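You operate a simulated robot arm through the tools that you are given. There is no shell and no other tool. Be economical: measure what you need, move in short steps, check, and stop when the job is done.

You run a simulated two-armed robot. Do the job below in one go: nothing can be reset, and whatever is moved stays where it is left.

TASK
Put the small carton from the brown-topped red bench in the tray there. Take the brass fitting with the largest size on its label from the brown-topped red bench and leave it on top of the grey case. Put the teal corner cap from the white bench on the shelf under the grey bench and the white corner cap on the grey bench. Put the nut box in the white tray at the far end. Pick up the tall carton from the grey bench with one hand, pass it to the other hand and put it on the brown-topped red bench. Any order will do. Set down upright: corner cap, tall carton.

It is judged by the outcome, as a careful person would: the job done as asked, and still so three seconds after it is handed in. It fails if anything else is knocked over, pushed out of place, dropped, spilled or broken. Lids that push on must go on centred and level and be pressed home; caps that screw on are set level and turned clockwise until they are tight.

THE ROBOT
Two 7-joint arms with two-finger parallel grippers on one trunk, on a base that drives. Base frame: it is fixed to the floor where the robot stands at the start and does not move with it; the origin is under the middle of the robot, x ahead of it, y to its left, z up; the surface under the hand at the start is at about z = 850. Lengths are in mm, angles in degrees, forces in N, time in s.
The left shoulder is at the start at [50, 209, 1171], the right one opposite. With the tool pointing down near the work surface each hand reaches from about 260 to 920 mm from the robot's upright axis, wherever it stands, measured 20 degrees to its own side. Places, roughly: brass fitting [750, 500, 750]; brown-topped red bench [700, -100, 800]; corner cap [750, 1250, 750]; grey bench [400, 3000, 800]; grey case (13x9x8 cm) [600, -100, 900]; nut box [250, 3000, 750]; shelf under the grey bench [400, 3000, 300]; small carton (6x10x5 cm) [500, 100, 900]; tall carton [250, 2750, 750]; tray (20x29x4 cm) [800, 500, 900]; white tray at the far end (83x16 cm) [2220, 1640, 500]. Payload 4.4 kg a hand.
The tool frame of a hand sits at the grasp point between the pads (the TCP): z along the fingers, y along the line on which they close. The tips reach 23 mm beyond it. Largest opening 94 mm; finger width 38, thickness 10; the body of the gripper, 54 by 96 mm, starts 39 mm behind the TCP.
Orientation is told as [roll, pitch, yaw] about the base's x, y, z axes, in that order, counted from this pose: with the fingers straight down and closing along the base's y, the tool's x points along the base's -x, its y along +y and its z along -z.

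THE INTERFACE
- The arms move only by the tool apply_moves. It takes "left_deltas", "right_deltas" or both (then of equal length, played together; a hand with none holds still); each is a list of rows, each an object (a shift or turn left out is 0, a gripper value left out holds the last) with "rot": the turn, a rotation vector about the tool's x, y, z in degrees, a list of three; "slide": the shift along the tool's x, y, z in mm, a list of three; "jaw": the opening in per cent of the stroke, from 0 (shut) to 100 (fully open). In form: [{"rot": [ax, ay, az], "slide": [dx, dy, dz], "jaw": jaw}, ...]. A call has 1 to 12 rows; each row is the pose to reach, as a shift and turn from the pose commanded when the call began, along the tool's axes at that moment. A row lasts 0.2 s, in which the tool goes at most 50 mm and 8.6 degrees; a call with a longer step from one row to the next is refused whole, and so is a gripper value outside its range. A pose out of reach is approached as far as the arm can. The call stops where the force on the tool passes 40 N (or 10 N more than at its start, if that is more) or the arm is blocked; 0.2 s more then pass. The fingers move at their own pace (about 108 mm/s each) and stop on an object; they squeeze with about 24 N. The grip force told is the motor's: it shows also when the fingers shut on nothing. Time passes only in rows, and 0.2 s behind the last, so rows that repeat a pose let the fingers close. The reply holds the time, the measured pose of the TCP, the force on the tool along the base axes, the opening and the grip force, in the units named above and with some noise, with the torque about the TCP (base axes, N m) and any sound that the robot's microphone picked up, and new pictures: "views" is both (left out), scene, wrist or none (wrist: the cameras of the hands that moved).
- Cameras (640 x 400 px; columns grow to the right, rows downward): "scene" is now at [148.9, 26.8, 1338.2]; the picture's right is [0.30, -0.95, 0.00], its down [-0.57, -0.18, -0.80] and it looks along [0.76, 0.24, -0.60] (base axes); focal length 235 px, centre (320, 200). "left" rides on the left gripper at [86, -16, -74] in its tool frame; the picture's right is [0.18, 0.98, 0.00], its down [-0.58, 0.11, -0.81] and it looks along [-0.79, 0.15, 0.59] (tool axes); focal length 243 px, centre (320, 200). "right" rides on the right gripper at [86, 16, -75] in its tool frame; the picture's right is [-0.18, 0.98, 0.00], its down [-0.58, -0.11, -0.81] and it looks along [-0.79, -0.15, 0.59] (tool axes); focal length 243 px, centre (320, 200). There is no depth. A picture from a camera that has moved, and an enlarged one, comes with that camera's place and axes in the base frame and with its lens.
- move_column(by): slides the trunk up (or, below 0, down) by that many mm; the arms and the scene camera ride with it, the base frame stays. It gives what a move gives, with no picture.
- base_move(legs): drives the robot by 1 to 6 legs, each [ahead, left, turn to the left] in mm, mm and degrees, along the robot's own axes; the way and the turn of a leg run together, so that a leg with both is an arc; at most 1500 mm and 180 degrees a leg. The arms and the cameras ride along, it lands a little off, and it stops where it bumps. It gives what a move gives, and a new picture of the scene camera.
- head_to(pan, tilt): turns the head with the scene camera to pan (to the left, within 80 degrees either way) and tilt (down, from -29 to 69), counted from straight ahead of the robot. It gives what a move gives, and a new picture of the scene camera.
- inspect(camera, box): a new picture of the part [left, top, right, bottom] of that camera's present view, enlarged. No time passes.
- close_job(): hands the job in; it is judged then, once.

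Go step by step. Nothing tells you exact positions but the pictures and the camera data: compare them with the known pose of the tool, close in by small moves and look again before you grip or let go. The budget is 196 turns and 260 pictures, counting those below and the enlarged ones. Unless the task says otherwise, let go and move clear before handing in.

The tools are called after ">>>" as name(argument=value, ...) on one line, values as JSON. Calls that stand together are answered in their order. apply_moves: Moves the arms, as the interface text tells. Its arguments: {"type":"object","properties":{"left_deltas":{"type":"array"},"right_deltas":{"type":"array"},"views":{"type":"string","enum":["both","scene","wrist","none"]}},"required":[]} The other tools are called the same way: move_column (by) slides the trunk up or down; base_move (legs) drives the base; head_to (pan, tilt) turns the head that bears the scene camera; inspect (camera, box) takes an enlarged picture of a part of a camera's view; close_job () hands the job in.

At the start:

```text
t: 0.0
left_eef_pos: [412.7, 299.8, 1164.8]
left_orientation: [0.0, 0.0, -0.1]
left_ft_force: [-0.8, -0.8, 0.4]
left_ft_torque: [-0.02, 0.0, 0.04]
left_width: 94.1
left_grasp_force: 0.0
right_eef_pos: [583.2, -87.1, 1154.5]
right_orientation: [0.0, 0.0, -0.1]
right_ft_force: [-0.1, 0.5, 0.3]
right_ft_torque: [0.0, -0.02, 0.02]
right_width: 93.9
right_grasp_force: 0.1
trunk travel left (down, up): [-250.0, 313.0]
robot x, y, heading: [2.2, 1.4, -0.3]
head pan, tilt: [17.3, 36.9]
```

scene: 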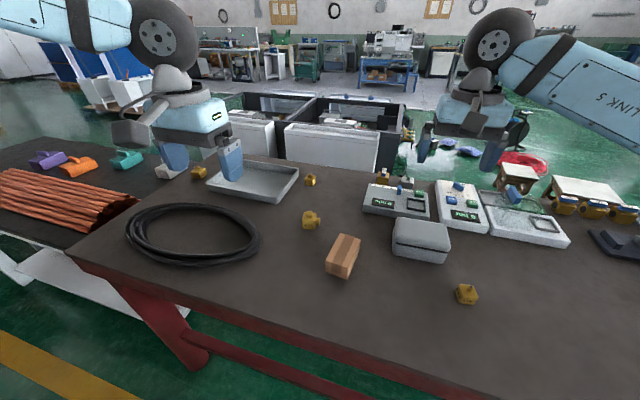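
right: 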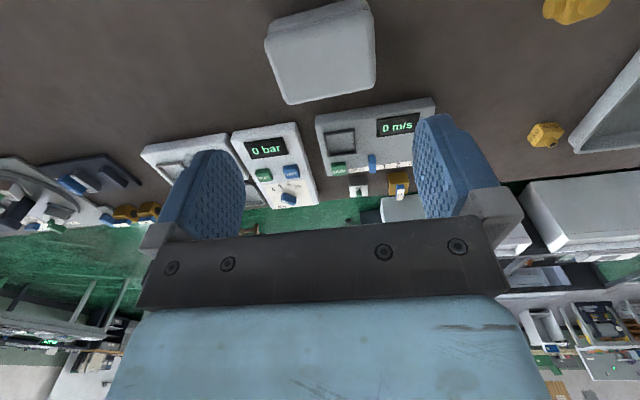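
left: 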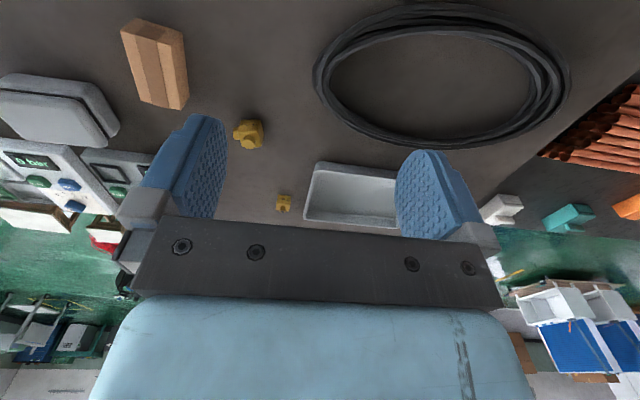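

I see the brown bench with carton, case, tray and several brass fittings; the fittings' labels must be read first.

>>> inspect(camera="scene", box=[260, 150, 360, 240])

>>> inspect(camera="scene", box=[420, 250, 520, 320])

>>> inspect(camera="scene", box=[20, 120, 240, 220])

```text
4.44 times, centred on (310, 195) of scene
camera zoom: at [148.9, 26.8, 1338.2], right [0.3, -0.95, 0.0], down [-0.57, -0.18, -0.8], along [0.76, 0.24, -0.6], focal length 1045 px, centre (364, 222)
```

zoom: 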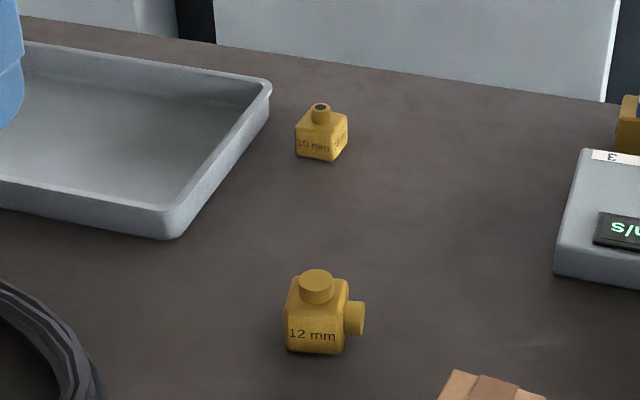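

```text
5.71 times, centred on (470, 285) of scene
camera zoom: at [148.9, 26.8, 1338.2], right [0.3, -0.95, 0.0], down [-0.57, -0.18, -0.8], along [0.76, 0.24, -0.6], focal length 1343 px, centre (-537, -286)
```

zoom: 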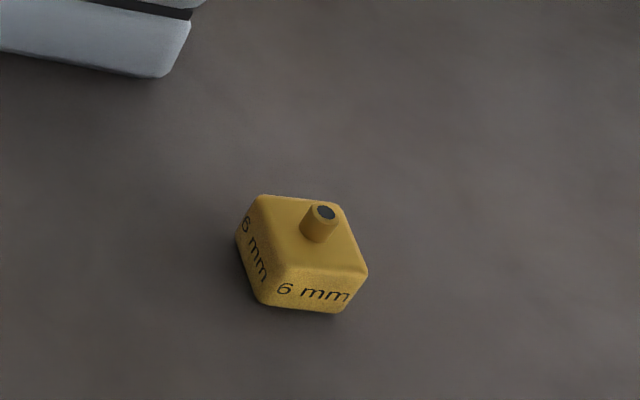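

```text
2.91 times, centred on (130, 170) of scene
camera zoom: at [148.9, 26.8, 1338.2], right [0.3, -0.95, 0.0], down [-0.57, -0.18, -0.8], along [0.76, 0.24, -0.6], focal length 684 px, centre (873, 287)
```

zoom: 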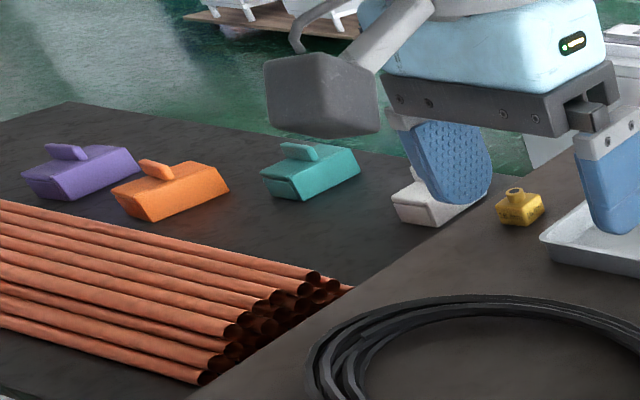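

Sizes 10, 12 and 6 mm so far; a fourth fitting near the tray's left and possibly more near the panels.

>>> inspect(camera="scene", box=[180, 155, 220, 190])

>>> inspect(camera="scene", box=[350, 150, 640, 290])

>>> head_to(pan=65, tilt=25)

```text
11.43 times, centred on (200, 172) of scene
camera zoom: at [148.9, 26.8, 1338.2], right [0.3, -0.95, 0.0], down [-0.57, -0.18, -0.8], along [0.76, 0.24, -0.6], focal length 2686 px, centre (1691, 514)
```

zoom: 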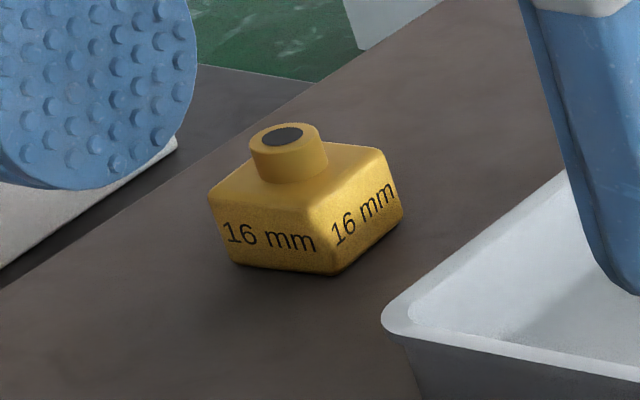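

```text
2.21 times, centred on (495, 220) of scene
camera zoom: at [148.9, 26.8, 1338.2], right [0.3, -0.95, 0.0], down [-0.57, -0.18, -0.8], along [0.76, 0.24, -0.6], focal length 519 px, centre (-66, 156)
```

zoom: 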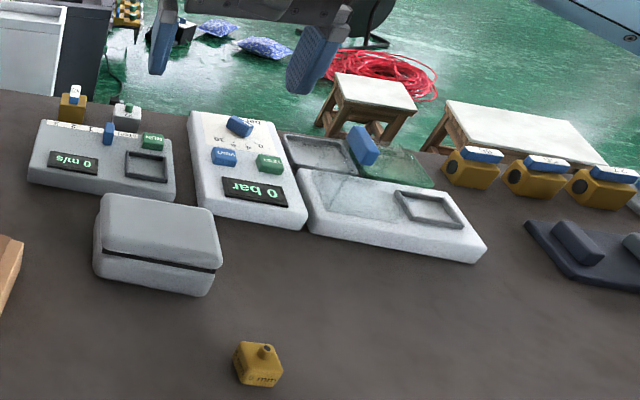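

```text
t: 1.1
left_eef_pos: [414.3, 299.7, 1164.2]
left_orientation: [0.1, -0.1, 0.0]
left_ft_force: [-0.9, -0.5, -0.4]
left_ft_torque: [-0.01, 0.0, -0.03]
left_width: 94.2
left_grasp_force: 0.1
right_eef_pos: [584.4, -88.9, 1154.4]
right_orientation: [0.0, 0.1, 0.1]
right_ft_force: [-0.4, 0.6, -0.2]
right_ft_torque: [0.0, -0.02, -0.04]
right_width: 94.3
right_grasp_force: 0.0
trunk travel left (down, up): [-250.0, 313.0]
robot x, y, heading: [0.5, 0.3, 0.1]
head pan, tilt: [65.0, 25.0]
camera scene: at [104.9, 84.4, 1356.9], right [0.91, -0.42, 0.0], down [-0.18, -0.38, -0.91], along [0.38, 0.82, -0.42], focal length 235 px, centre (320, 200)
```

scene: 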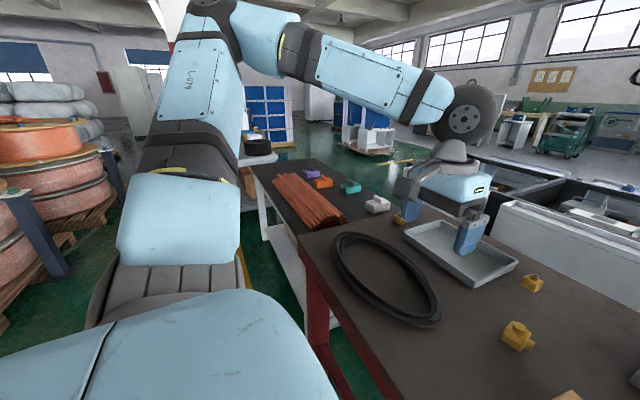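

Sizes are 6, 10, 12, 16 mm; the 16 mm fitting lies at about (775, 720), the carton at (531, 88), the tray at (790, 490). I'll drive left so the right hand can do carton→tray and the left can take the fitting.

>>> base_move(legs=[[0, 400, 0]])

>>> head_to(pan=0, tilt=40)

```text
t: 5.2
left_eef_pos: [415.8, 696.2, 1164.4]
left_orientation: [0.0, 0.1, -0.1]
left_ft_force: [-0.5, -0.2, 0.3]
left_ft_torque: [-0.02, -0.04, -0.02]
left_width: 94.0
left_grasp_force: 0.1
right_eef_pos: [582.7, 306.8, 1155.9]
right_orientation: [0.0, -0.1, -0.1]
right_ft_force: [-0.5, -0.4, -0.6]
right_ft_torque: [0.01, 0.01, 0.02]
right_width: 94.2
right_grasp_force: 0.1
trunk travel left (down, up): [-250.0, 313.0]
robot x, y, heading: [1.4, 398.1, -0.1]
head pan, tilt: [65.0, 25.0]
camera scene: at [105.2, 481.1, 1356.9], right [0.91, -0.42, 0.0], down [-0.18, -0.38, -0.91], along [0.38, 0.82, -0.42], focal length 235 px, centre (320, 200)
```

scene: 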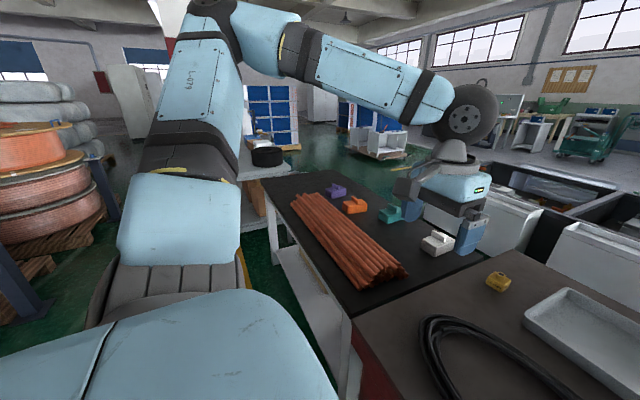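

```text
t: 6.5
left_eef_pos: [414.6, 696.3, 1165.6]
left_orientation: [0.0, 0.1, 0.0]
left_ft_force: [-1.8, -0.5, 0.0]
left_ft_torque: [0.02, -0.02, -0.03]
left_width: 94.2
left_grasp_force: 0.0
right_eef_pos: [583.4, 308.3, 1155.3]
right_orientation: [0.0, 0.0, 0.0]
right_ft_force: [-0.1, 0.3, -0.1]
right_ft_torque: [0.0, 0.01, 0.03]
right_width: 94.1
right_grasp_force: 0.0
trunk travel left (down, up): [-250.0, 313.0]
robot x, y, heading: [-1.2, 395.2, -0.1]
head pan, tilt: [0.0, 40.0]
camera scene: at [151.2, 397.5, 1333.6], right [0.0, -1.0, 0.0], down [-0.64, 0.0, -0.77], along [0.77, 0.0, -0.64], focal length 235 px, centre (320, 200)
```

scene: 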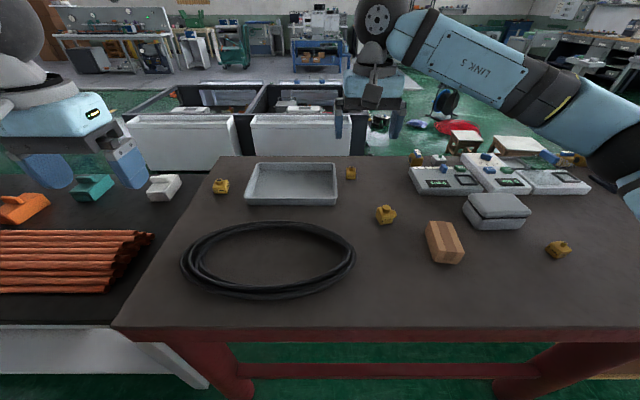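

Clear view now: carton about (532, 97), fitting about (782, 729), tray centre about (802, 483). I inspect for orientation.

>>> inspect(camera="scene", box=[400, 200, 500, 280])

>>> inspect(camera="scene", box=[195, 165, 245, 205])

```text
5.00 times, centred on (450, 240) of scene
camera zoom: at [151.2, 397.5, 1333.6], right [0.0, -1.0, 0.0], down [-0.64, 0.0, -0.77], along [0.77, 0.0, -0.64], focal length 1175 px, centre (-330, 0)
```

zoom: 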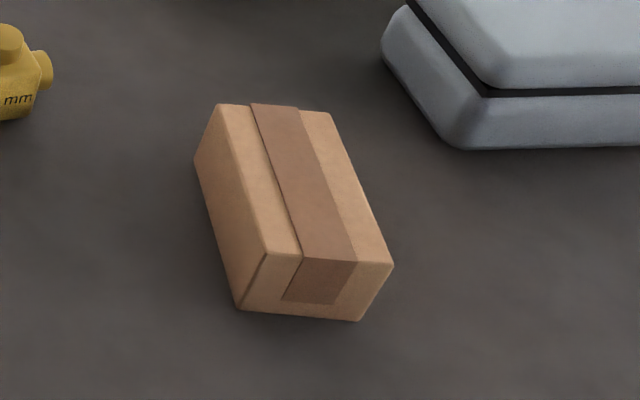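

```text
10.00 times, centred on (220, 185) of scene
camera zoom: at [151.2, 397.5, 1333.6], right [0.0, -1.0, 0.0], down [-0.64, 0.0, -0.77], along [0.77, 0.0, -0.64], focal length 2350 px, centre (1320, 350)
```

zoom: 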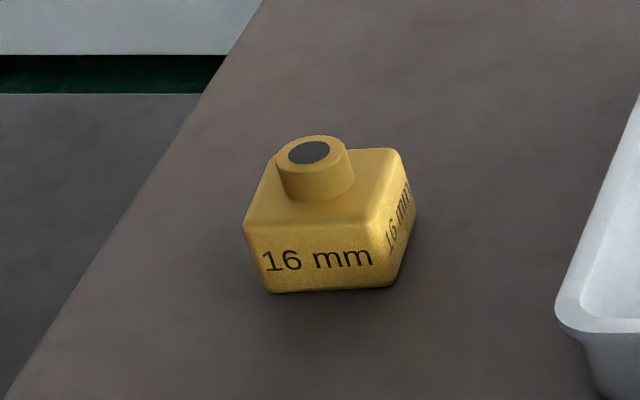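

Carton centre (536, 91) turned about -7.6°, fitting centre (781, 726) turned about +4°. I bring both hands above their targets.

>>> apply_moves(left_deltas=[{"slide": [-41, 3, 18], "rot": [0, 0, -0.4]}, {"slide": [-81, 7, 37], "rot": [0, 0, -1]}, {"slide": [-122, 10, 55], "rot": [0, 0, -1.5]}, {"slide": [-163, 13, 73], "rot": [0, 0, -2]}, {"slide": [-203, 17, 92], "rot": [0, 0, -2.5]}, {"slide": [-244, 20, 110], "rot": [0, 0, -3]}, {"slide": [-285, 23, 128], "rot": [0, 0, -3.5]}, {"slide": [-325, 27, 147], "rot": [0, 0, -4]}, {"slide": [-366, 30, 165], "rot": [0, 0, -4]}], right_deltas=[{"slide": [5, -24, 17], "rot": [0, 0, 0.8]}, {"slide": [10, -48, 34], "rot": [0, 0, 1.7]}, {"slide": [16, -72, 52], "rot": [0, 0, 2.5]}, {"slide": [21, -96, 69], "rot": [0, 0, 3.4]}, {"slide": [26, -120, 86], "rot": [0, 0, 4.2]}, {"slide": [31, -144, 103], "rot": [0, 0, 5]}, {"slide": [37, -168, 121], "rot": [0, 0, 6]}, {"slide": [42, -192, 138], "rot": [0, 0, 7]}, {"slide": [47, -216, 155], "rot": [0, 0, 7.6]}])

```text
t: 8.5
left_eef_pos: [733.6, 746.1, 1016.4]
left_orientation: [0.1, -0.1, 3.9]
left_ft_force: [0.5, 0.2, -0.7]
left_ft_torque: [-0.01, 0.01, -0.01]
left_width: 93.9
left_grasp_force: 0.1
left hand out of reach, approached as far as the arm can: row 8, 9
right_eef_pos: [536.4, 92.1, 999.4]
right_orientation: [0.0, 0.0, -7.7]
right_ft_force: [-0.3, 0.0, 0.2]
right_ft_torque: [0.06, 0.0, 0.03]
right_width: 93.9
right_grasp_force: 0.1
trunk travel left (down, up): [-250.0, 313.0]
robot x, y, heading: [-3.9, 396.7, 0.2]
head pan, tilt: [0.0, 40.0]
camera scene: at [150.6, 396.8, 1333.7], right [0.0, -1.0, 0.0], down [-0.64, 0.0, -0.77], along [0.77, 0.0, -0.64], focal length 235 px, centre (320, 200)
camera right: at [451.3, 118.8, 1073.5], right [0.31, 0.95, 0.0], down [0.56, -0.19, 0.81], along [0.77, -0.25, -0.59], focal length 243 px, centre (320, 200)
camera left: at [648.3, 724.9, 1090.1], right [-0.25, 0.97, 0.0], down [0.57, 0.15, 0.81], along [0.78, 0.2, -0.59], focal length 243 px, centre (320, 200)
```

scene: 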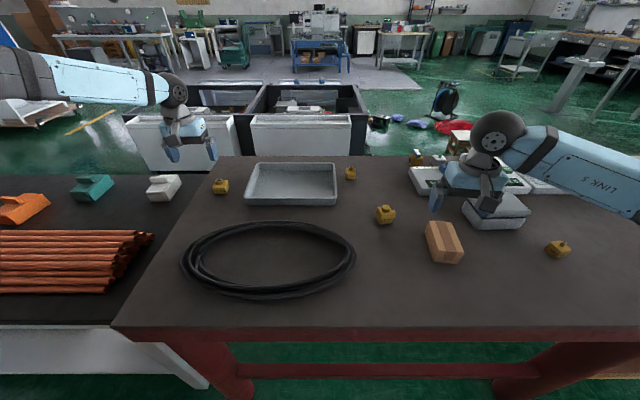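
right: 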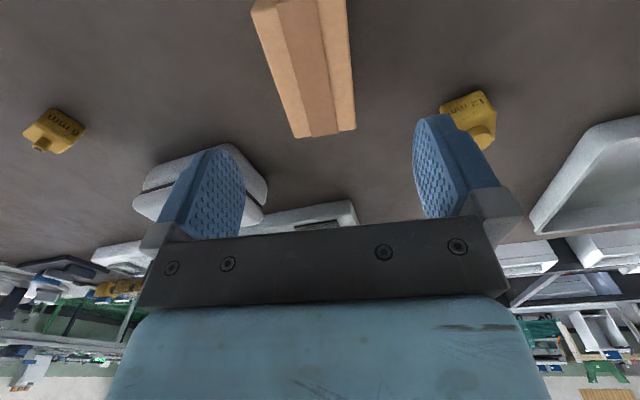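
left: 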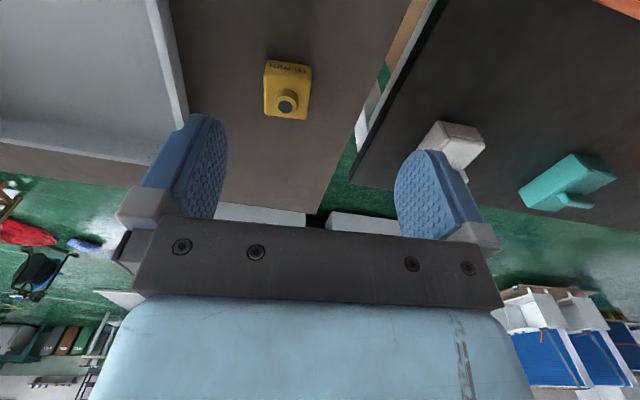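

Both estimates agree with the wrist views. The right hand descends on the carton and closes.

>>> apply_moves(right_deltas=[{"slide": [0, 0, 40]}, {"slide": [0, 0, 80]}, {"slide": [0, 0, 110]}, {"slide": [0, 0, 119]}, {"slide": [0, 0, 119], "jaw": 30}, {"slide": [0, 0, 119], "jaw": 30}, {"slide": [0, 0, 119], "jaw": 30}], left_deltas=[{"slide": [0, 0, 20]}, {"slide": [0, 0, 40]}, {"slide": [0, 0, 60]}, {"slide": [0, 0, 60]}, {"slide": [0, 0, 60]}, {"slide": [0, 0, 60]}, {"slide": [0, 0, 60]}], views="wrist")

```text
t: 10.1
left_eef_pos: [715.3, 752.2, 966.6]
left_orientation: [0.0, 0.0, 3.9]
left_ft_force: [-0.2, -1.1, 0.3]
left_ft_torque: [0.0, 0.01, -0.02]
left_width: 94.1
left_grasp_force: 0.2
left hand out of reach, approached as far as the arm can: row 1, 2, 3, 4, 5, 6, 7
right_eef_pos: [535.3, 93.3, 881.5]
right_orientation: [0.1, -0.1, -7.7]
right_ft_force: [0.9, 0.0, -1.1]
right_ft_torque: [-0.04, -0.02, 0.01]
right_width: 57.2
right_grasp_force: 24.0
trunk travel left (down, up): [-250.0, 313.0]
robot x, y, heading: [-0.9, 397.6, -0.1]
head pan, tilt: [0.0, 40.0]
camera right: at [450.3, 119.3, 956.1], right [0.31, 0.95, 0.0], down [0.56, -0.19, 0.81], along [0.77, -0.25, -0.59], focal length 243 px, centre (320, 200)
camera left: at [630.3, 731.9, 1040.6], right [-0.25, 0.97, 0.0], down [0.57, 0.15, 0.81], along [0.78, 0.2, -0.59], focal length 243 px, centre (320, 200)
```

right: 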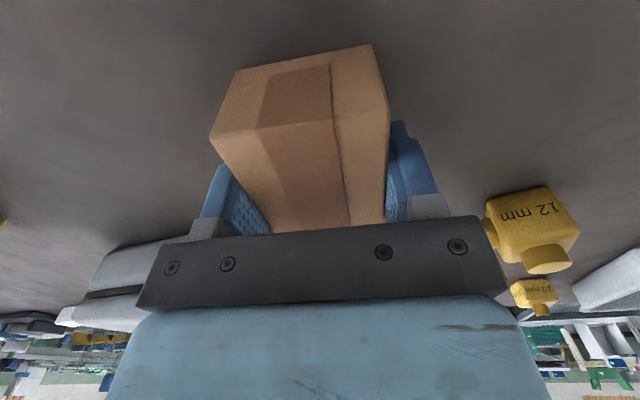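
left: 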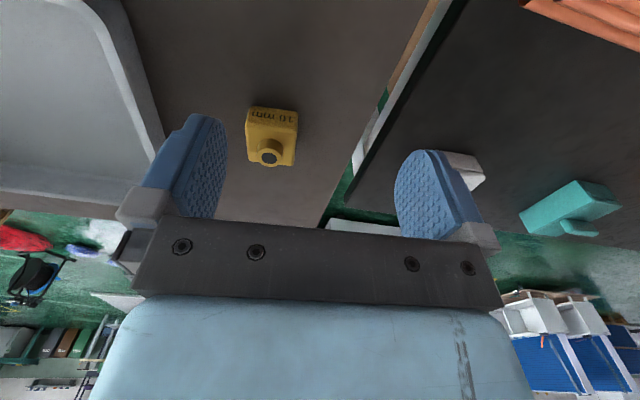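

Carton gripped (57 mm). The left hand meets its reach limit, so I lift the carton, and look down to see how much room there is to drive nearer the bench.

>>> apply_moves(right_deltas=[{"slide": [0, 0, -40]}, {"slide": [0, 0, -80]}, {"slide": [0, 0, -120]}], left_deltas=[{"slide": [0, 0, -40]}, {"slide": [0, 0, -80]}, {"slide": [40, 0, -110]}], views="none")

>>> head_to(pan=0, tilt=69)

```text
t: 10.9
left_eef_pos: [673.7, 753.5, 1078.8]
left_orientation: [-0.2, -0.2, 3.8]
left_ft_force: [-0.9, -0.3, 0.9]
left_ft_torque: [-0.02, -0.02, -0.01]
left_width: 94.2
left_grasp_force: 0.1
right_eef_pos: [532.3, 93.4, 1004.5]
right_orientation: [0.1, -0.1, -7.6]
right_ft_force: [0.2, 0.2, 0.5]
right_ft_torque: [0.01, -0.04, 0.01]
right_width: 57.3
right_grasp_force: 23.9
trunk travel left (down, up): [-250.0, 313.0]
robot x, y, heading: [-5.7, 397.7, -0.1]
head pan, tilt: [0.0, 40.0]
```

```text
t: 11.9
left_eef_pos: [676.3, 752.5, 1076.8]
left_orientation: [0.0, 0.0, 3.9]
left_ft_force: [0.0, -0.3, 0.2]
left_ft_torque: [0.02, -0.01, 0.03]
left_width: 94.0
left_grasp_force: 0.1
right_eef_pos: [536.5, 91.4, 1000.2]
right_orientation: [0.0, -0.1, -7.7]
right_ft_force: [-0.1, -0.6, -0.5]
right_ft_torque: [0.01, 0.02, -0.01]
right_width: 57.0
right_grasp_force: 23.7
trunk travel left (down, up): [-250.0, 313.0]
robot x, y, heading: [2.2, 397.3, -0.1]
head pan, tilt: [0.0, 68.8]
camera scene: at [121.9, 397.5, 1297.5], right [0.0, -1.0, 0.0], down [-0.93, 0.0, -0.36], along [0.36, 0.0, -0.93], focal length 235 px, centre (320, 200)
```

scene: 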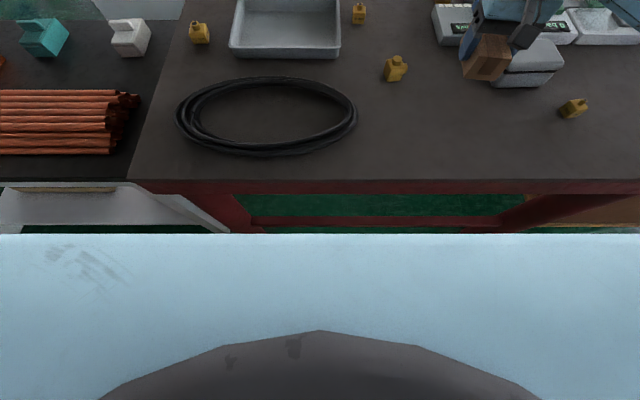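

The torso front is about x=170, bench edge x=340. I test the right arm's reach by carrying the carton toward the tray at height.

>>> apply_moves(right_deltas=[{"slide": [-20, 42, 0], "rot": [0, 0, -1]}, {"slide": [-40, 83, 0], "rot": [0, 0, -2]}, {"slide": [-60, 125, 0], "rot": [0, 0, -3]}, {"slide": [-80, 166, 0], "rot": [0, 0, -4]}, {"slide": [-101, 208, 0], "rot": [0, 0, -5]}, {"slide": [-121, 250, 0], "rot": [0, 0, -6]}, {"slide": [-141, 291, 0], "rot": [0, 0, -7]}, {"slide": [-161, 333, 0], "rot": [0, 0, -7.6]}], views="wrist")

```text
t: 13.7
left_eef_pos: [676.3, 755.6, 1076.5]
left_orientation: [0.0, 0.0, 3.9]
left_ft_force: [-0.1, 0.3, -0.1]
left_ft_torque: [-0.02, 0.0, 0.01]
left_width: 94.0
left_grasp_force: 0.1
right_eef_pos: [741.6, 402.1, 1000.2]
right_orientation: [0.0, 0.0, 0.1]
right_ft_force: [0.6, 0.3, 0.1]
right_ft_torque: [-0.04, -0.02, 0.02]
right_width: 57.2
right_grasp_force: 23.8
trunk travel left (down, up): [-250.0, 313.0]
robot x, y, heading: [0.3, 398.4, -0.0]
head pan, tilt: [0.0, 68.8]
camera right: at [654.0, 418.5, 1074.7], right [0.18, 0.98, 0.0], down [0.58, -0.11, 0.81], along [0.79, -0.15, -0.59], focal length 243 px, centre (320, 200)
```

right: 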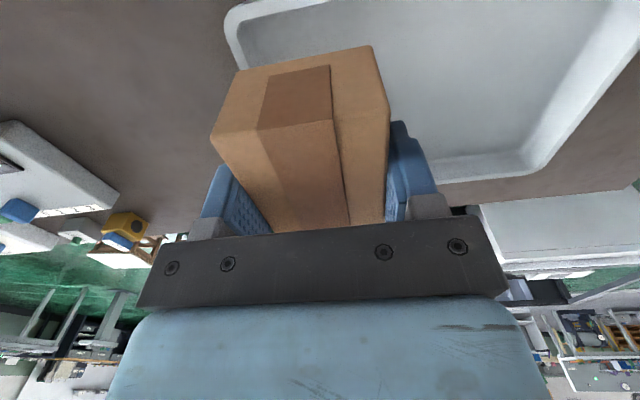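

Right arm reaches fine; the tray spans about x 697–890, y 345–615. I move to (785, 450) and lower the carton.

>>> apply_moves(right_deltas=[{"slide": [-22, 24, 0]}, {"slide": [-44, 48, 0]}, {"slide": [-44, 48, 40]}, {"slide": [-44, 48, 80]}, {"slide": [-44, 48, 100]}, {"slide": [-44, 48, 108]}, {"slide": [-44, 48, 108]}], views="both")

```text
t: 15.3
left_eef_pos: [676.1, 753.0, 1076.6]
left_orientation: [0.0, 0.0, 3.8]
left_ft_force: [0.1, -0.2, 1.1]
left_ft_torque: [0.04, 0.02, -0.04]
left_width: 94.3
left_grasp_force: 0.1
right_eef_pos: [783.5, 450.6, 894.7]
right_orientation: [0.0, 0.0, -0.1]
right_ft_force: [0.1, 0.3, -0.4]
right_ft_torque: [0.02, -0.02, -0.01]
right_width: 57.3
right_grasp_force: 24.2
trunk travel left (down, up): [-250.0, 313.0]
robot x, y, heading: [5.0, 397.7, -0.2]
head pan, tilt: [0.0, 68.8]
camera scene: at [122.0, 397.4, 1297.5], right [0.0, -1.0, 0.0], down [-0.93, 0.0, -0.36], along [0.36, 0.0, -0.93], focal length 235 px, centre (320, 200)
camera right: at [697.0, 465.3, 968.3], right [0.18, 0.98, 0.0], down [0.58, -0.11, 0.81], along [0.79, -0.15, -0.59], focal length 243 px, centre (320, 200)
```

scene: 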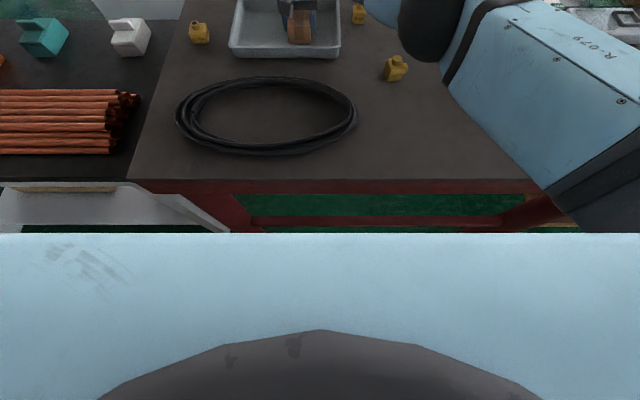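
right: 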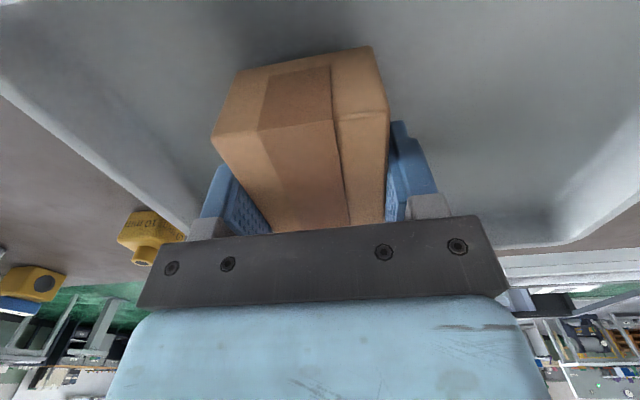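

The carton is inside the tray walls; lower gently to contact.

>>> apply_moves(right_deltas=[{"slide": [0, 0, 3]}, {"slide": [0, 0, 5]}, {"slide": [0, 0, 7]}, {"slide": [0, 0, 8]}], views="none")

```text
t: 16.3
left_eef_pos: [675.2, 753.0, 1077.8]
left_orientation: [-0.1, -0.1, 4.0]
left_ft_force: [-0.5, -0.7, -0.1]
left_ft_torque: [-0.01, -0.04, -0.02]
left_width: 93.9
left_grasp_force: 0.1
right_eef_pos: [784.4, 449.1, 887.8]
right_orientation: [0.0, -0.1, -0.1]
right_ft_force: [-0.8, 0.5, 6.7]
right_ft_torque: [0.02, -0.01, -0.02]
right_width: 57.2
right_grasp_force: 24.0
trunk travel left (down, up): [-250.0, 313.0]
robot x, y, heading: [-0.3, 394.0, -0.1]
head pan, tilt: [0.0, 68.8]
```

Contact at 6.7 N: open, rise and withdraw.

>>> apply_moves(right_deltas=[{"slide": [0, 0, 0], "jaw": 100}, {"slide": [0, 0, 0], "jaw": 100}, {"slide": [0, 0, -40], "jaw": 100}, {"slide": [0, 0, -80]}, {"slide": [0, 0, -120]}, {"slide": [0, 0, -160]}, {"slide": [50, -10, -160]}], views="wrist")

```text
refused: row 7 steps farther than a row can; nothing moved
```

>>> apply_moves(right_deltas=[{"slide": [0, 0, 0], "jaw": 100}, {"slide": [0, 0, 0], "jaw": 100}, {"slide": [0, 0, -40], "jaw": 100}, {"slide": [0, 0, -80]}, {"slide": [0, 0, -120]}, {"slide": [0, 0, -160]}, {"slide": [45, -10, -160]}], views="wrist")

```text
t: 17.9
left_eef_pos: [675.3, 750.0, 1078.7]
left_orientation: [0.1, 0.0, 3.8]
left_ft_force: [0.2, 0.2, 0.1]
left_ft_torque: [0.06, 0.0, 0.02]
left_width: 94.0
left_grasp_force: 0.0
right_eef_pos: [738.7, 437.0, 1048.6]
right_orientation: [0.1, 0.1, -0.3]
right_ft_force: [-0.1, -0.5, 0.5]
right_ft_torque: [0.01, 0.01, -0.01]
right_width: 94.0
right_grasp_force: 0.0
trunk travel left (down, up): [-250.0, 313.0]
robot x, y, heading: [0.4, 400.5, -0.2]
head pan, tilt: [0.0, 68.8]
camera right: at [651.0, 452.3, 1122.6], right [0.19, 0.98, 0.0], down [0.58, -0.11, 0.81], along [0.79, -0.15, -0.59], focal length 243 px, centre (320, 200)
```

right: 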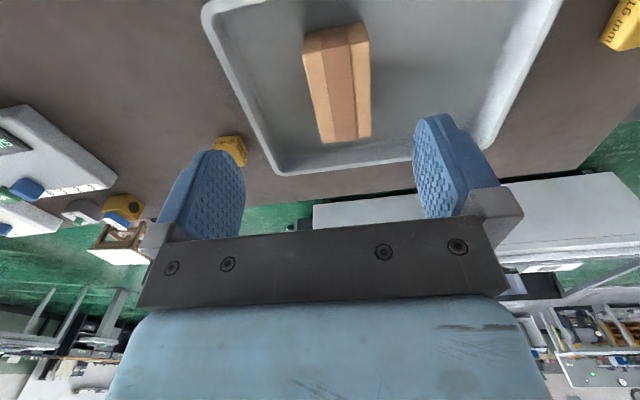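

Carton rests in the tray. Now drive left so the right hand comes over the 16 mm fitting.

>>> base_move(legs=[[0, 290, 0]])

```text
t: 21.0
left_eef_pos: [675.6, 1044.0, 1075.2]
left_orientation: [0.0, 0.0, 4.1]
left_ft_force: [0.3, 0.3, -0.6]
left_ft_torque: [-0.01, -0.01, 0.0]
left_width: 94.2
left_grasp_force: 0.1
right_eef_pos: [738.7, 730.6, 1048.0]
right_orientation: [0.0, 0.1, 0.0]
right_ft_force: [-0.4, -0.3, -0.3]
right_ft_torque: [0.02, -0.03, 0.0]
right_width: 94.1
right_grasp_force: 0.0
trunk travel left (down, up): [-250.0, 313.0]
robot x, y, heading: [-0.2, 683.3, -0.1]
head pan, tilt: [0.0, 68.8]
camera scene: at [122.2, 688.4, 1297.5], right [0.0, -1.0, 0.0], down [-0.93, 0.0, -0.36], along [0.36, 0.0, -0.93], focal length 235 px, centre (320, 200)
```

scene: 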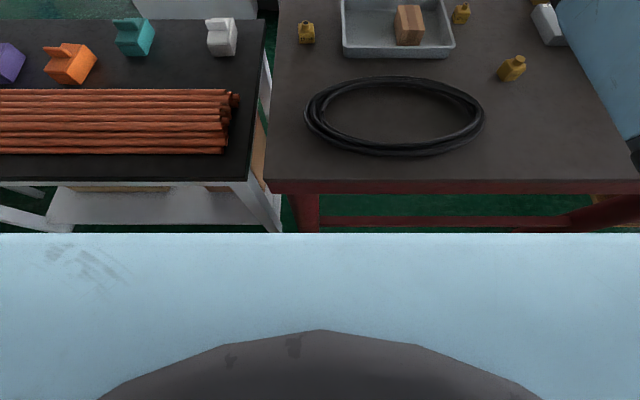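

The right hand moves over the fitting and descends to z≈930 for a look.

>>> apply_moves(right_deltas=[{"slide": [-20, -2, 30], "rot": [0, 0, -2]}, {"slide": [-42, -5, 60], "rot": [0, 0, -4]}, {"slide": [-42, -5, 100], "rot": [0, 0, -4]}, {"slide": [-42, -5, 118], "rot": [0, 0, -4]}], views="wrist")

```text
t: 22.0
left_eef_pos: [674.3, 1045.4, 1076.8]
left_orientation: [0.0, 0.0, 4.0]
left_ft_force: [0.2, -0.6, 0.4]
left_ft_torque: [0.01, 0.01, 0.02]
left_width: 94.2
left_grasp_force: 0.1
right_eef_pos: [779.7, 728.0, 929.9]
right_orientation: [0.1, 0.0, 4.1]
right_ft_force: [0.2, -0.5, 0.0]
right_ft_torque: [-0.01, -0.02, -0.03]
right_width: 94.1
right_grasp_force: 0.0
trunk travel left (down, up): [-250.0, 313.0]
robot x, y, heading: [1.6, 688.0, -0.2]
head pan, tilt: [0.0, 68.8]
camera right: at [691.9, 736.2, 1003.6], right [0.11, 0.99, 0.0], down [0.59, -0.07, 0.81], along [0.8, -0.09, -0.59], focal length 243 px, centre (320, 200)
```

right: 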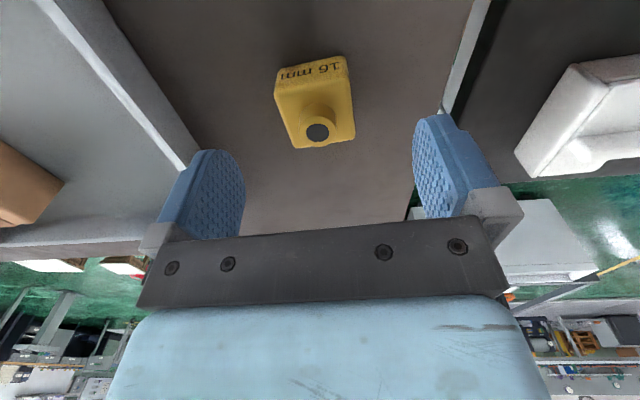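

Fitting centred at about (777, 725), turned ~6.5°. Small correction, descend and grip.

>>> apply_moves(right_deltas=[{"slide": [1, -3, 20], "rot": [0, 0, -2.4]}, {"slide": [1, -3, 45], "rot": [0, 0, -2.4]}, {"slide": [1, -3, 53], "rot": [0, 0, -2.4]}, {"slide": [1, -3, 53], "rot": [0, 0, -2.4], "jaw": 10}, {"slide": [1, -3, 53], "rot": [0, 0, -2.4], "jaw": 10}, {"slide": [1, -3, 53], "rot": [0, 0, -2.4], "jaw": 10}], views="wrist")

```text
t: 23.4
left_eef_pos: [674.5, 1045.1, 1077.3]
left_orientation: [-0.1, 0.0, 4.0]
left_ft_force: [-0.4, 0.3, -0.1]
left_ft_torque: [-0.03, -0.01, -0.01]
left_width: 93.9
left_grasp_force: 0.1
right_eef_pos: [780.1, 724.6, 876.9]
right_orientation: [0.1, 0.0, 6.5]
right_ft_force: [-0.6, -0.1, 0.3]
right_ft_torque: [0.03, -0.01, -0.01]
right_width: 42.7
right_grasp_force: 23.9
trunk travel left (down, up): [-250.0, 313.0]
robot x, y, heading: [2.3, 686.4, 0.2]
head pan, tilt: [0.0, 68.8]
camera right: at [690.6, 729.7, 950.4], right [0.07, 1.0, 0.0], down [0.59, -0.04, 0.81], along [0.8, -0.06, -0.59], focal length 243 px, centre (320, 200)
```

right: 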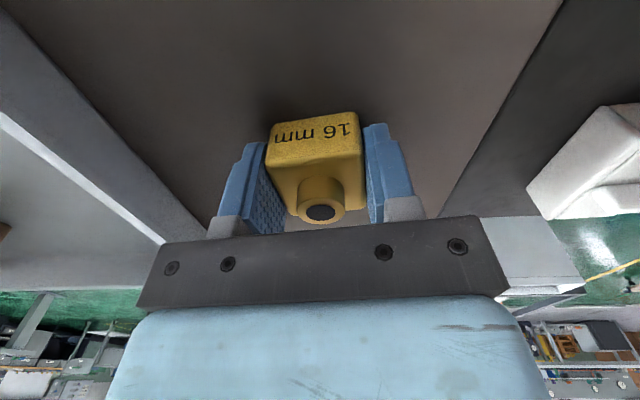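

Gripped. Lift, retract, and drive back right to the grey case.

>>> apply_moves(right_deltas=[{"slide": [0, 0, -40]}, {"slide": [0, 0, -80]}, {"slide": [0, 0, -120]}, {"slide": [20, 0, -160]}, {"slide": [65, 0, -170]}, {"slide": [110, 0, -180]}, {"slide": [155, 0, -180]}], views="none")

>>> head_to(pan=0, tilt=45)

>>> base_move(legs=[[0, -640, 0]])

```text
t: 25.0
left_eef_pos: [674.4, 1043.5, 1077.3]
left_orientation: [-0.1, -0.1, 4.0]
left_ft_force: [0.6, 0.3, -0.5]
left_ft_torque: [0.01, -0.03, -0.01]
left_width: 94.0
left_grasp_force: 0.1
right_eef_pos: [622.9, 707.0, 1057.8]
right_orientation: [0.0, 0.0, 6.4]
right_ft_force: [-0.9, -0.5, -2.3]
right_ft_torque: [-0.02, 0.06, -0.04]
right_width: 42.8
right_grasp_force: 24.0
trunk travel left (down, up): [-250.0, 313.0]
robot x, y, heading: [-0.9, 684.5, -0.0]
head pan, tilt: [0.0, 68.8]
```

```text
t: 25.9
left_eef_pos: [674.4, 1044.9, 1076.4]
left_orientation: [0.0, -0.1, 4.0]
left_ft_force: [0.1, 0.3, 0.1]
left_ft_torque: [0.01, 0.01, 0.01]
left_width: 94.1
left_grasp_force: 0.0
right_eef_pos: [625.1, 707.3, 1056.0]
right_orientation: [0.1, -0.1, 6.4]
right_ft_force: [0.3, 0.1, -4.0]
right_ft_torque: [0.03, 0.05, -0.02]
right_width: 43.1
right_grasp_force: 23.8
trunk travel left (down, up): [-250.0, 313.0]
robot x, y, heading: [1.7, 690.5, 0.2]
head pan, tilt: [0.0, 45.0]
camera scene: at [147.8, 688.3, 1326.2], right [0.0, -1.0, 0.0], down [-0.71, 0.0, -0.71], along [0.71, 0.0, -0.71], focal length 235 px, centre (320, 200)
```

scene: 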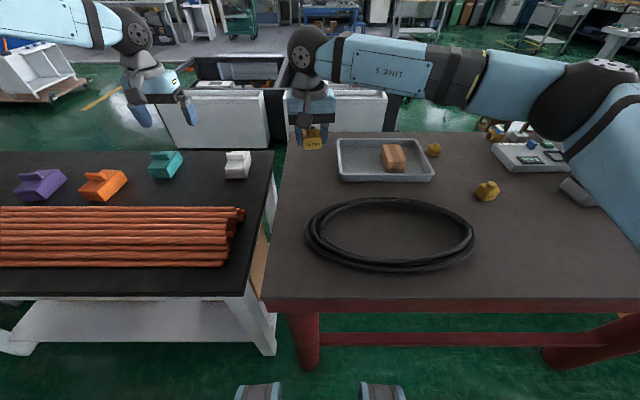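

```text
t: 32.1
left_eef_pos: [675.5, 399.1, 1076.2]
left_orientation: [0.0, 0.0, 4.8]
left_ft_force: [1.3, 0.1, 0.5]
left_ft_torque: [0.0, -0.01, 0.01]
left_width: 94.2
left_grasp_force: 0.1
right_eef_pos: [629.3, 59.8, 1055.5]
right_orientation: [0.0, 0.0, 7.1]
right_ft_force: [0.4, -0.3, -3.2]
right_ft_torque: [0.0, 0.0, 0.02]
right_width: 42.7
right_grasp_force: 24.1
trunk travel left (down, up): [-250.0, 313.0]
robot x, y, heading: [3.9, 34.9, 0.4]
head pan, tilt: [0.0, 45.0]
camera scene: at [152.1, 36.6, 1326.3], right [0.01, -1.0, 0.0], down [-0.71, -0.01, -0.71], along [0.71, 0.01, -0.71], focal length 235 px, centre (320, 200)
```

scene: 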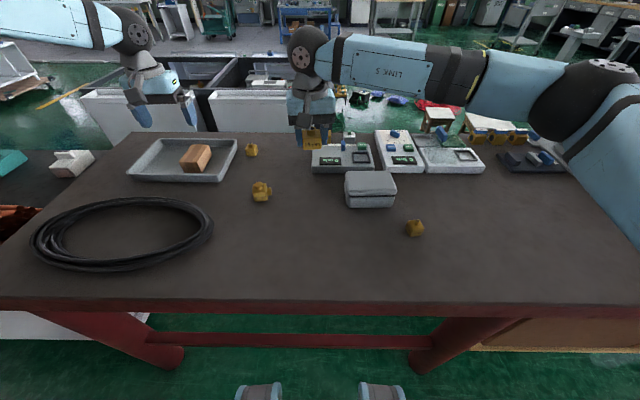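

Locate the case top precisely.

>>> inspect(camera="scene", box=[330, 155, 430, 220])

```text
6.15 times, centred on (380, 188) of scene
camera zoom: at [152.1, 36.6, 1326.3], right [0.01, -1.0, 0.0], down [-0.71, -0.01, -0.71], along [0.71, 0.01, -0.71], focal length 1446 px, centre (-49, 277)
```

zoom: 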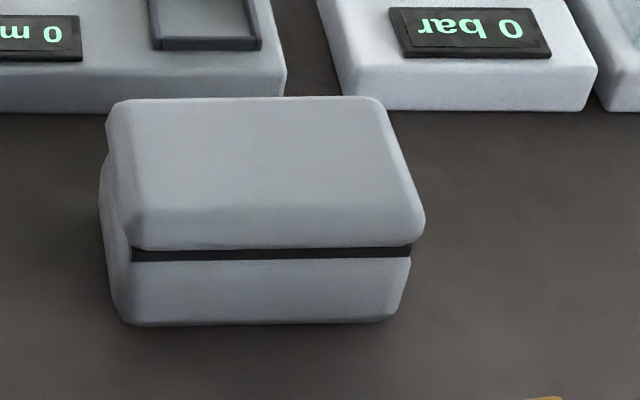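

Case top spans x≈585–665, y≈-35…-140, z≈930; centre (624, -88). Move over it.

>>> apply_moves(right_deltas=[{"slide": [6, -36, 0], "rot": [0, 0, 2]}, {"slide": [12, -73, 0], "rot": [0, 0, 4]}, {"slide": [18, -110, 10], "rot": [0, 0, 6]}, {"slide": [23, -146, 30], "rot": [0, 0, 7]}, {"slide": [23, -146, 60], "rot": [0, 0, 7]}])

```text
t: 33.3
left_eef_pos: [676.1, 400.6, 1076.0]
left_orientation: [0.0, 0.1, 4.7]
left_ft_force: [-0.1, 0.7, 1.0]
left_ft_torque: [-0.04, -0.01, 0.03]
left_width: 94.0
left_grasp_force: 0.1
right_eef_pos: [623.1, -86.6, 994.2]
right_orientation: [-0.1, 0.1, 0.1]
right_ft_force: [0.6, 0.3, -3.6]
right_ft_torque: [-0.01, 0.0, -0.01]
right_width: 43.0
right_grasp_force: 24.0
trunk travel left (down, up): [-250.0, 313.0]
robot x, y, heading: [6.1, 32.6, 0.8]
head pan, tilt: [0.0, 45.0]
camera scene: at [152.9, 37.2, 1326.2], right [0.01, -1.0, 0.0], down [-0.71, -0.01, -0.71], along [0.71, 0.01, -0.71], focal length 235 px, centre (320, 200)
camera right: at [536.4, -70.1, 1069.6], right [0.18, 0.98, 0.0], down [0.58, -0.11, 0.81], along [0.79, -0.15, -0.59], focal length 243 px, centre (320, 200)
```

scene: 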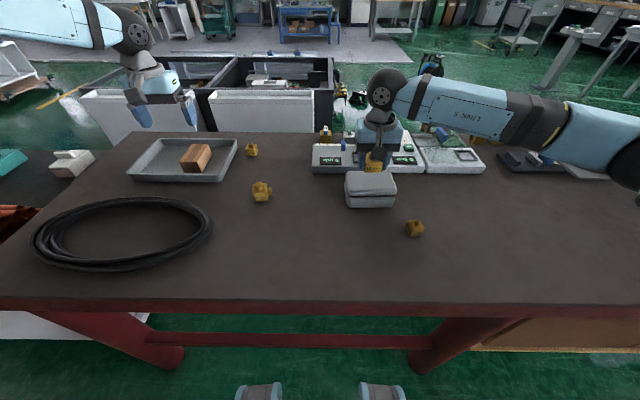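
right: 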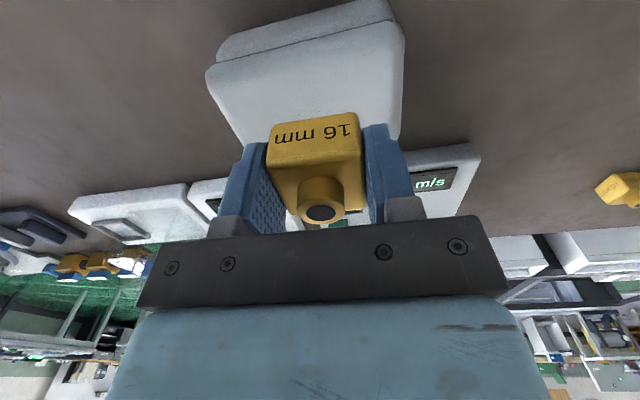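

Over the case centre. Lower and feel for contact (expected TCP z ≈ 957).

>>> apply_moves(right_deltas=[{"slide": [-3, -4, 20]}, {"slide": [-3, -4, 30]}, {"slide": [-3, -4, 33]}, {"slide": [-3, -4, 36]}, {"slide": [-3, -4, 38]}], views="wrist")

```text
t: 34.5
left_eef_pos: [676.1, 399.5, 1076.1]
left_orientation: [0.0, 0.0, 4.7]
left_ft_force: [-0.1, 1.6, 0.9]
left_ft_torque: [-0.01, 0.04, 0.02]
left_width: 94.0
left_grasp_force: 0.0
right_eef_pos: [627.9, -91.0, 957.2]
right_orientation: [0.1, 0.0, 0.0]
right_ft_force: [-0.6, 0.4, -3.5]
right_ft_torque: [-0.01, 0.06, 0.0]
right_width: 42.7
right_grasp_force: 24.1
trunk travel left (down, up): [-250.0, 313.0]
robot x, y, heading: [2.2, 31.9, 0.7]
head pan, tilt: [0.0, 45.0]
camera right: at [539.9, -75.1, 1031.6], right [0.18, 0.98, 0.0], down [0.58, -0.11, 0.81], along [0.79, -0.15, -0.59], focal length 243 px, centre (320, 200)
```

right: 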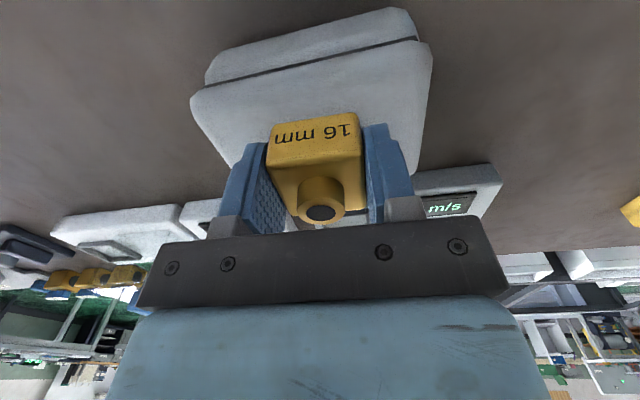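

Still hanging free; continue in small steps.

>>> apply_moves(right_deltas=[{"slide": [0, 0, 2]}, {"slide": [0, 0, 4]}, {"slide": [0, 0, 4]}], views="none")

>>> apply_moves(right_deltas=[{"slide": [0, 0, 2]}, {"slide": [0, 0, 3]}, {"slide": [0, 0, 3]}], views="wrist")

```text
t: 35.3
left_eef_pos: [674.7, 399.0, 1076.6]
left_orientation: [0.0, -0.1, 4.7]
left_ft_force: [0.5, -0.9, 0.1]
left_ft_torque: [0.0, 0.02, -0.01]
left_width: 94.1
left_grasp_force: 0.0
right_eef_pos: [627.1, -90.6, 954.7]
right_orientation: [0.0, -0.1, 0.1]
right_ft_force: [-0.1, 0.4, -3.6]
right_ft_torque: [-0.02, -0.01, 0.0]
right_width: 42.9
right_grasp_force: 24.1
trunk travel left (down, up): [-250.0, 313.0]
robot x, y, heading: [3.8, 32.3, 0.8]
head pan, tilt: [0.0, 45.0]
```

```text
t: 36.1
left_eef_pos: [675.1, 398.6, 1077.1]
left_orientation: [-0.1, 0.0, 4.7]
left_ft_force: [-1.2, 0.4, -0.1]
left_ft_torque: [0.01, 0.01, 0.0]
left_width: 93.9
left_grasp_force: 0.2
right_eef_pos: [628.1, -91.2, 950.7]
right_orientation: [0.0, 0.0, 0.0]
right_ft_force: [0.7, 0.0, -3.0]
right_ft_torque: [-0.01, 0.03, 0.02]
right_width: 42.7
right_grasp_force: 24.4
trunk travel left (down, up): [-250.0, 313.0]
robot x, y, heading: [7.9, 32.8, 0.6]
head pan, tilt: [0.0, 45.0]
camera right: at [540.4, -75.7, 1025.0], right [0.18, 0.98, 0.0], down [0.58, -0.11, 0.81], along [0.79, -0.15, -0.59], focal length 243 px, centre (320, 200)
```

right: 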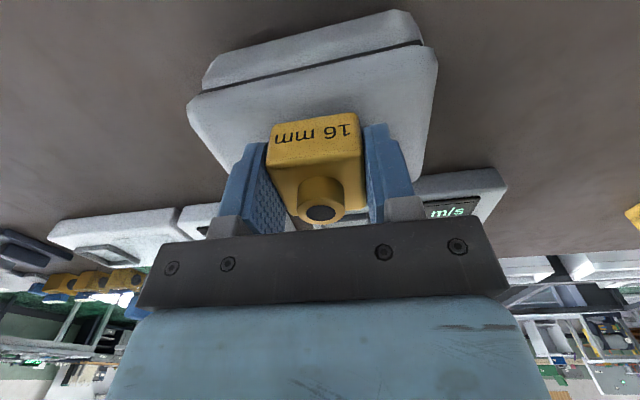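

>>> apply_moves(right_deltas=[{"slide": [0, 0, 2]}, {"slide": [0, 0, 4]}, {"slide": [0, 0, 4]}], views="none")

>>> apply_moves(right_deltas=[{"slide": [0, 0, 2]}, {"slide": [0, 0, 4]}, {"slide": [0, 0, 4]}], views="none")

```text
t: 36.9
left_eef_pos: [676.0, 398.1, 1076.0]
left_orientation: [0.0, 0.1, 4.6]
left_ft_force: [-0.6, 0.0, -0.1]
left_ft_torque: [-0.01, 0.01, -0.01]
left_width: 94.2
left_grasp_force: 0.1
right_eef_pos: [628.1, -92.3, 947.5]
right_orientation: [0.0, -0.1, 0.2]
right_ft_force: [0.4, 0.2, -3.0]
right_ft_torque: [0.01, -0.01, 0.04]
right_width: 42.7
right_grasp_force: 23.9
trunk travel left (down, up): [-250.0, 313.0]
robot x, y, heading: [4.4, 34.0, 0.5]
head pan, tilt: [0.0, 45.0]
```

```text
t: 37.7
left_eef_pos: [674.9, 399.1, 1077.3]
left_orientation: [-0.1, -0.1, 4.8]
left_ft_force: [-0.5, 0.2, 0.2]
left_ft_torque: [0.0, -0.01, 0.0]
left_width: 93.9
left_grasp_force: 0.1
right_eef_pos: [628.0, -91.2, 945.9]
right_orientation: [0.2, -0.2, 0.1]
right_ft_force: [5.8, -0.9, 16.6]
right_ft_torque: [-0.11, 0.24, 0.04]
right_width: 42.7
right_grasp_force: 24.6
trunk travel left (down, up): [-250.0, 313.0]
robot x, y, heading: [4.2, 35.7, 0.7]
head pan, tilt: [0.0, 45.0]
```

Contact. Back off 2 mm, open and rise.

>>> apply_moves(right_deltas=[{"slide": [0, 0, -2]}, {"slide": [0, 0, -2], "jaw": 100}, {"slide": [0, 0, -2], "jaw": 100}, {"slide": [0, 0, -30], "jaw": 100}, {"slide": [0, 0, -70]}, {"slide": [0, 0, -110]}, {"slide": [0, 0, -150]}])

```text
t: 39.3
left_eef_pos: [675.0, 398.3, 1077.9]
left_orientation: [0.1, -0.1, 4.6]
left_ft_force: [0.5, -0.1, -0.5]
left_ft_torque: [0.0, -0.01, -0.02]
left_width: 93.8
left_grasp_force: 0.0
right_eef_pos: [624.7, -90.6, 1094.6]
right_orientation: [0.0, 0.0, 0.1]
right_ft_force: [-0.8, -0.4, 0.0]
right_ft_torque: [-0.01, -0.03, -0.03]
right_width: 94.1
right_grasp_force: 0.1
trunk travel left (down, up): [-250.0, 313.0]
robot x, y, heading: [1.7, 32.9, 0.6]
head pan, tilt: [0.0, 45.0]
camera scene: at [151.1, 37.0, 1326.4], right [0.01, -1.0, 0.0], down [-0.71, -0.01, -0.71], along [0.71, 0.01, -0.71], focal length 235 px, centre (320, 200)
camera right: at [537.4, -75.2, 1168.5], right [0.18, 0.98, 0.0], down [0.58, -0.11, 0.81], along [0.79, -0.15, -0.59], focal length 243 px, centre (320, 200)
```

scene: 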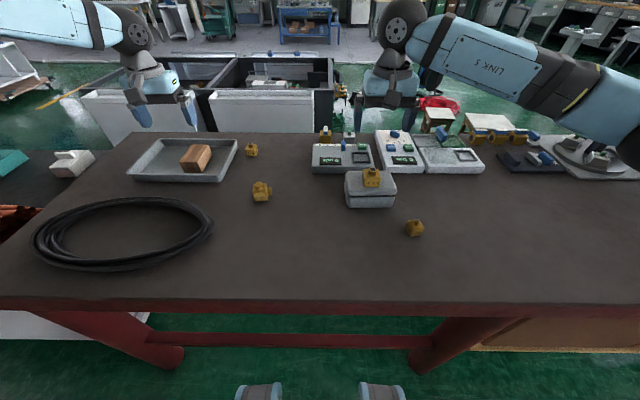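
right: 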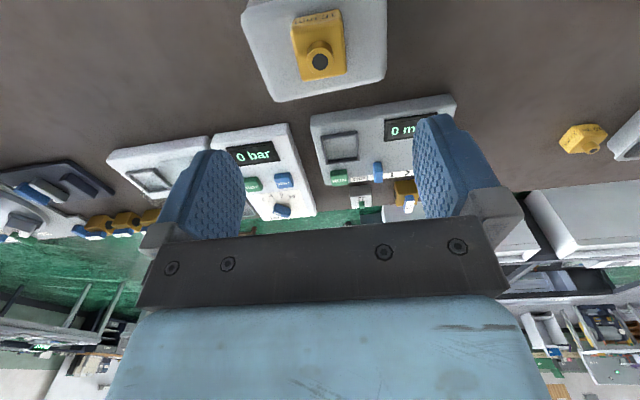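

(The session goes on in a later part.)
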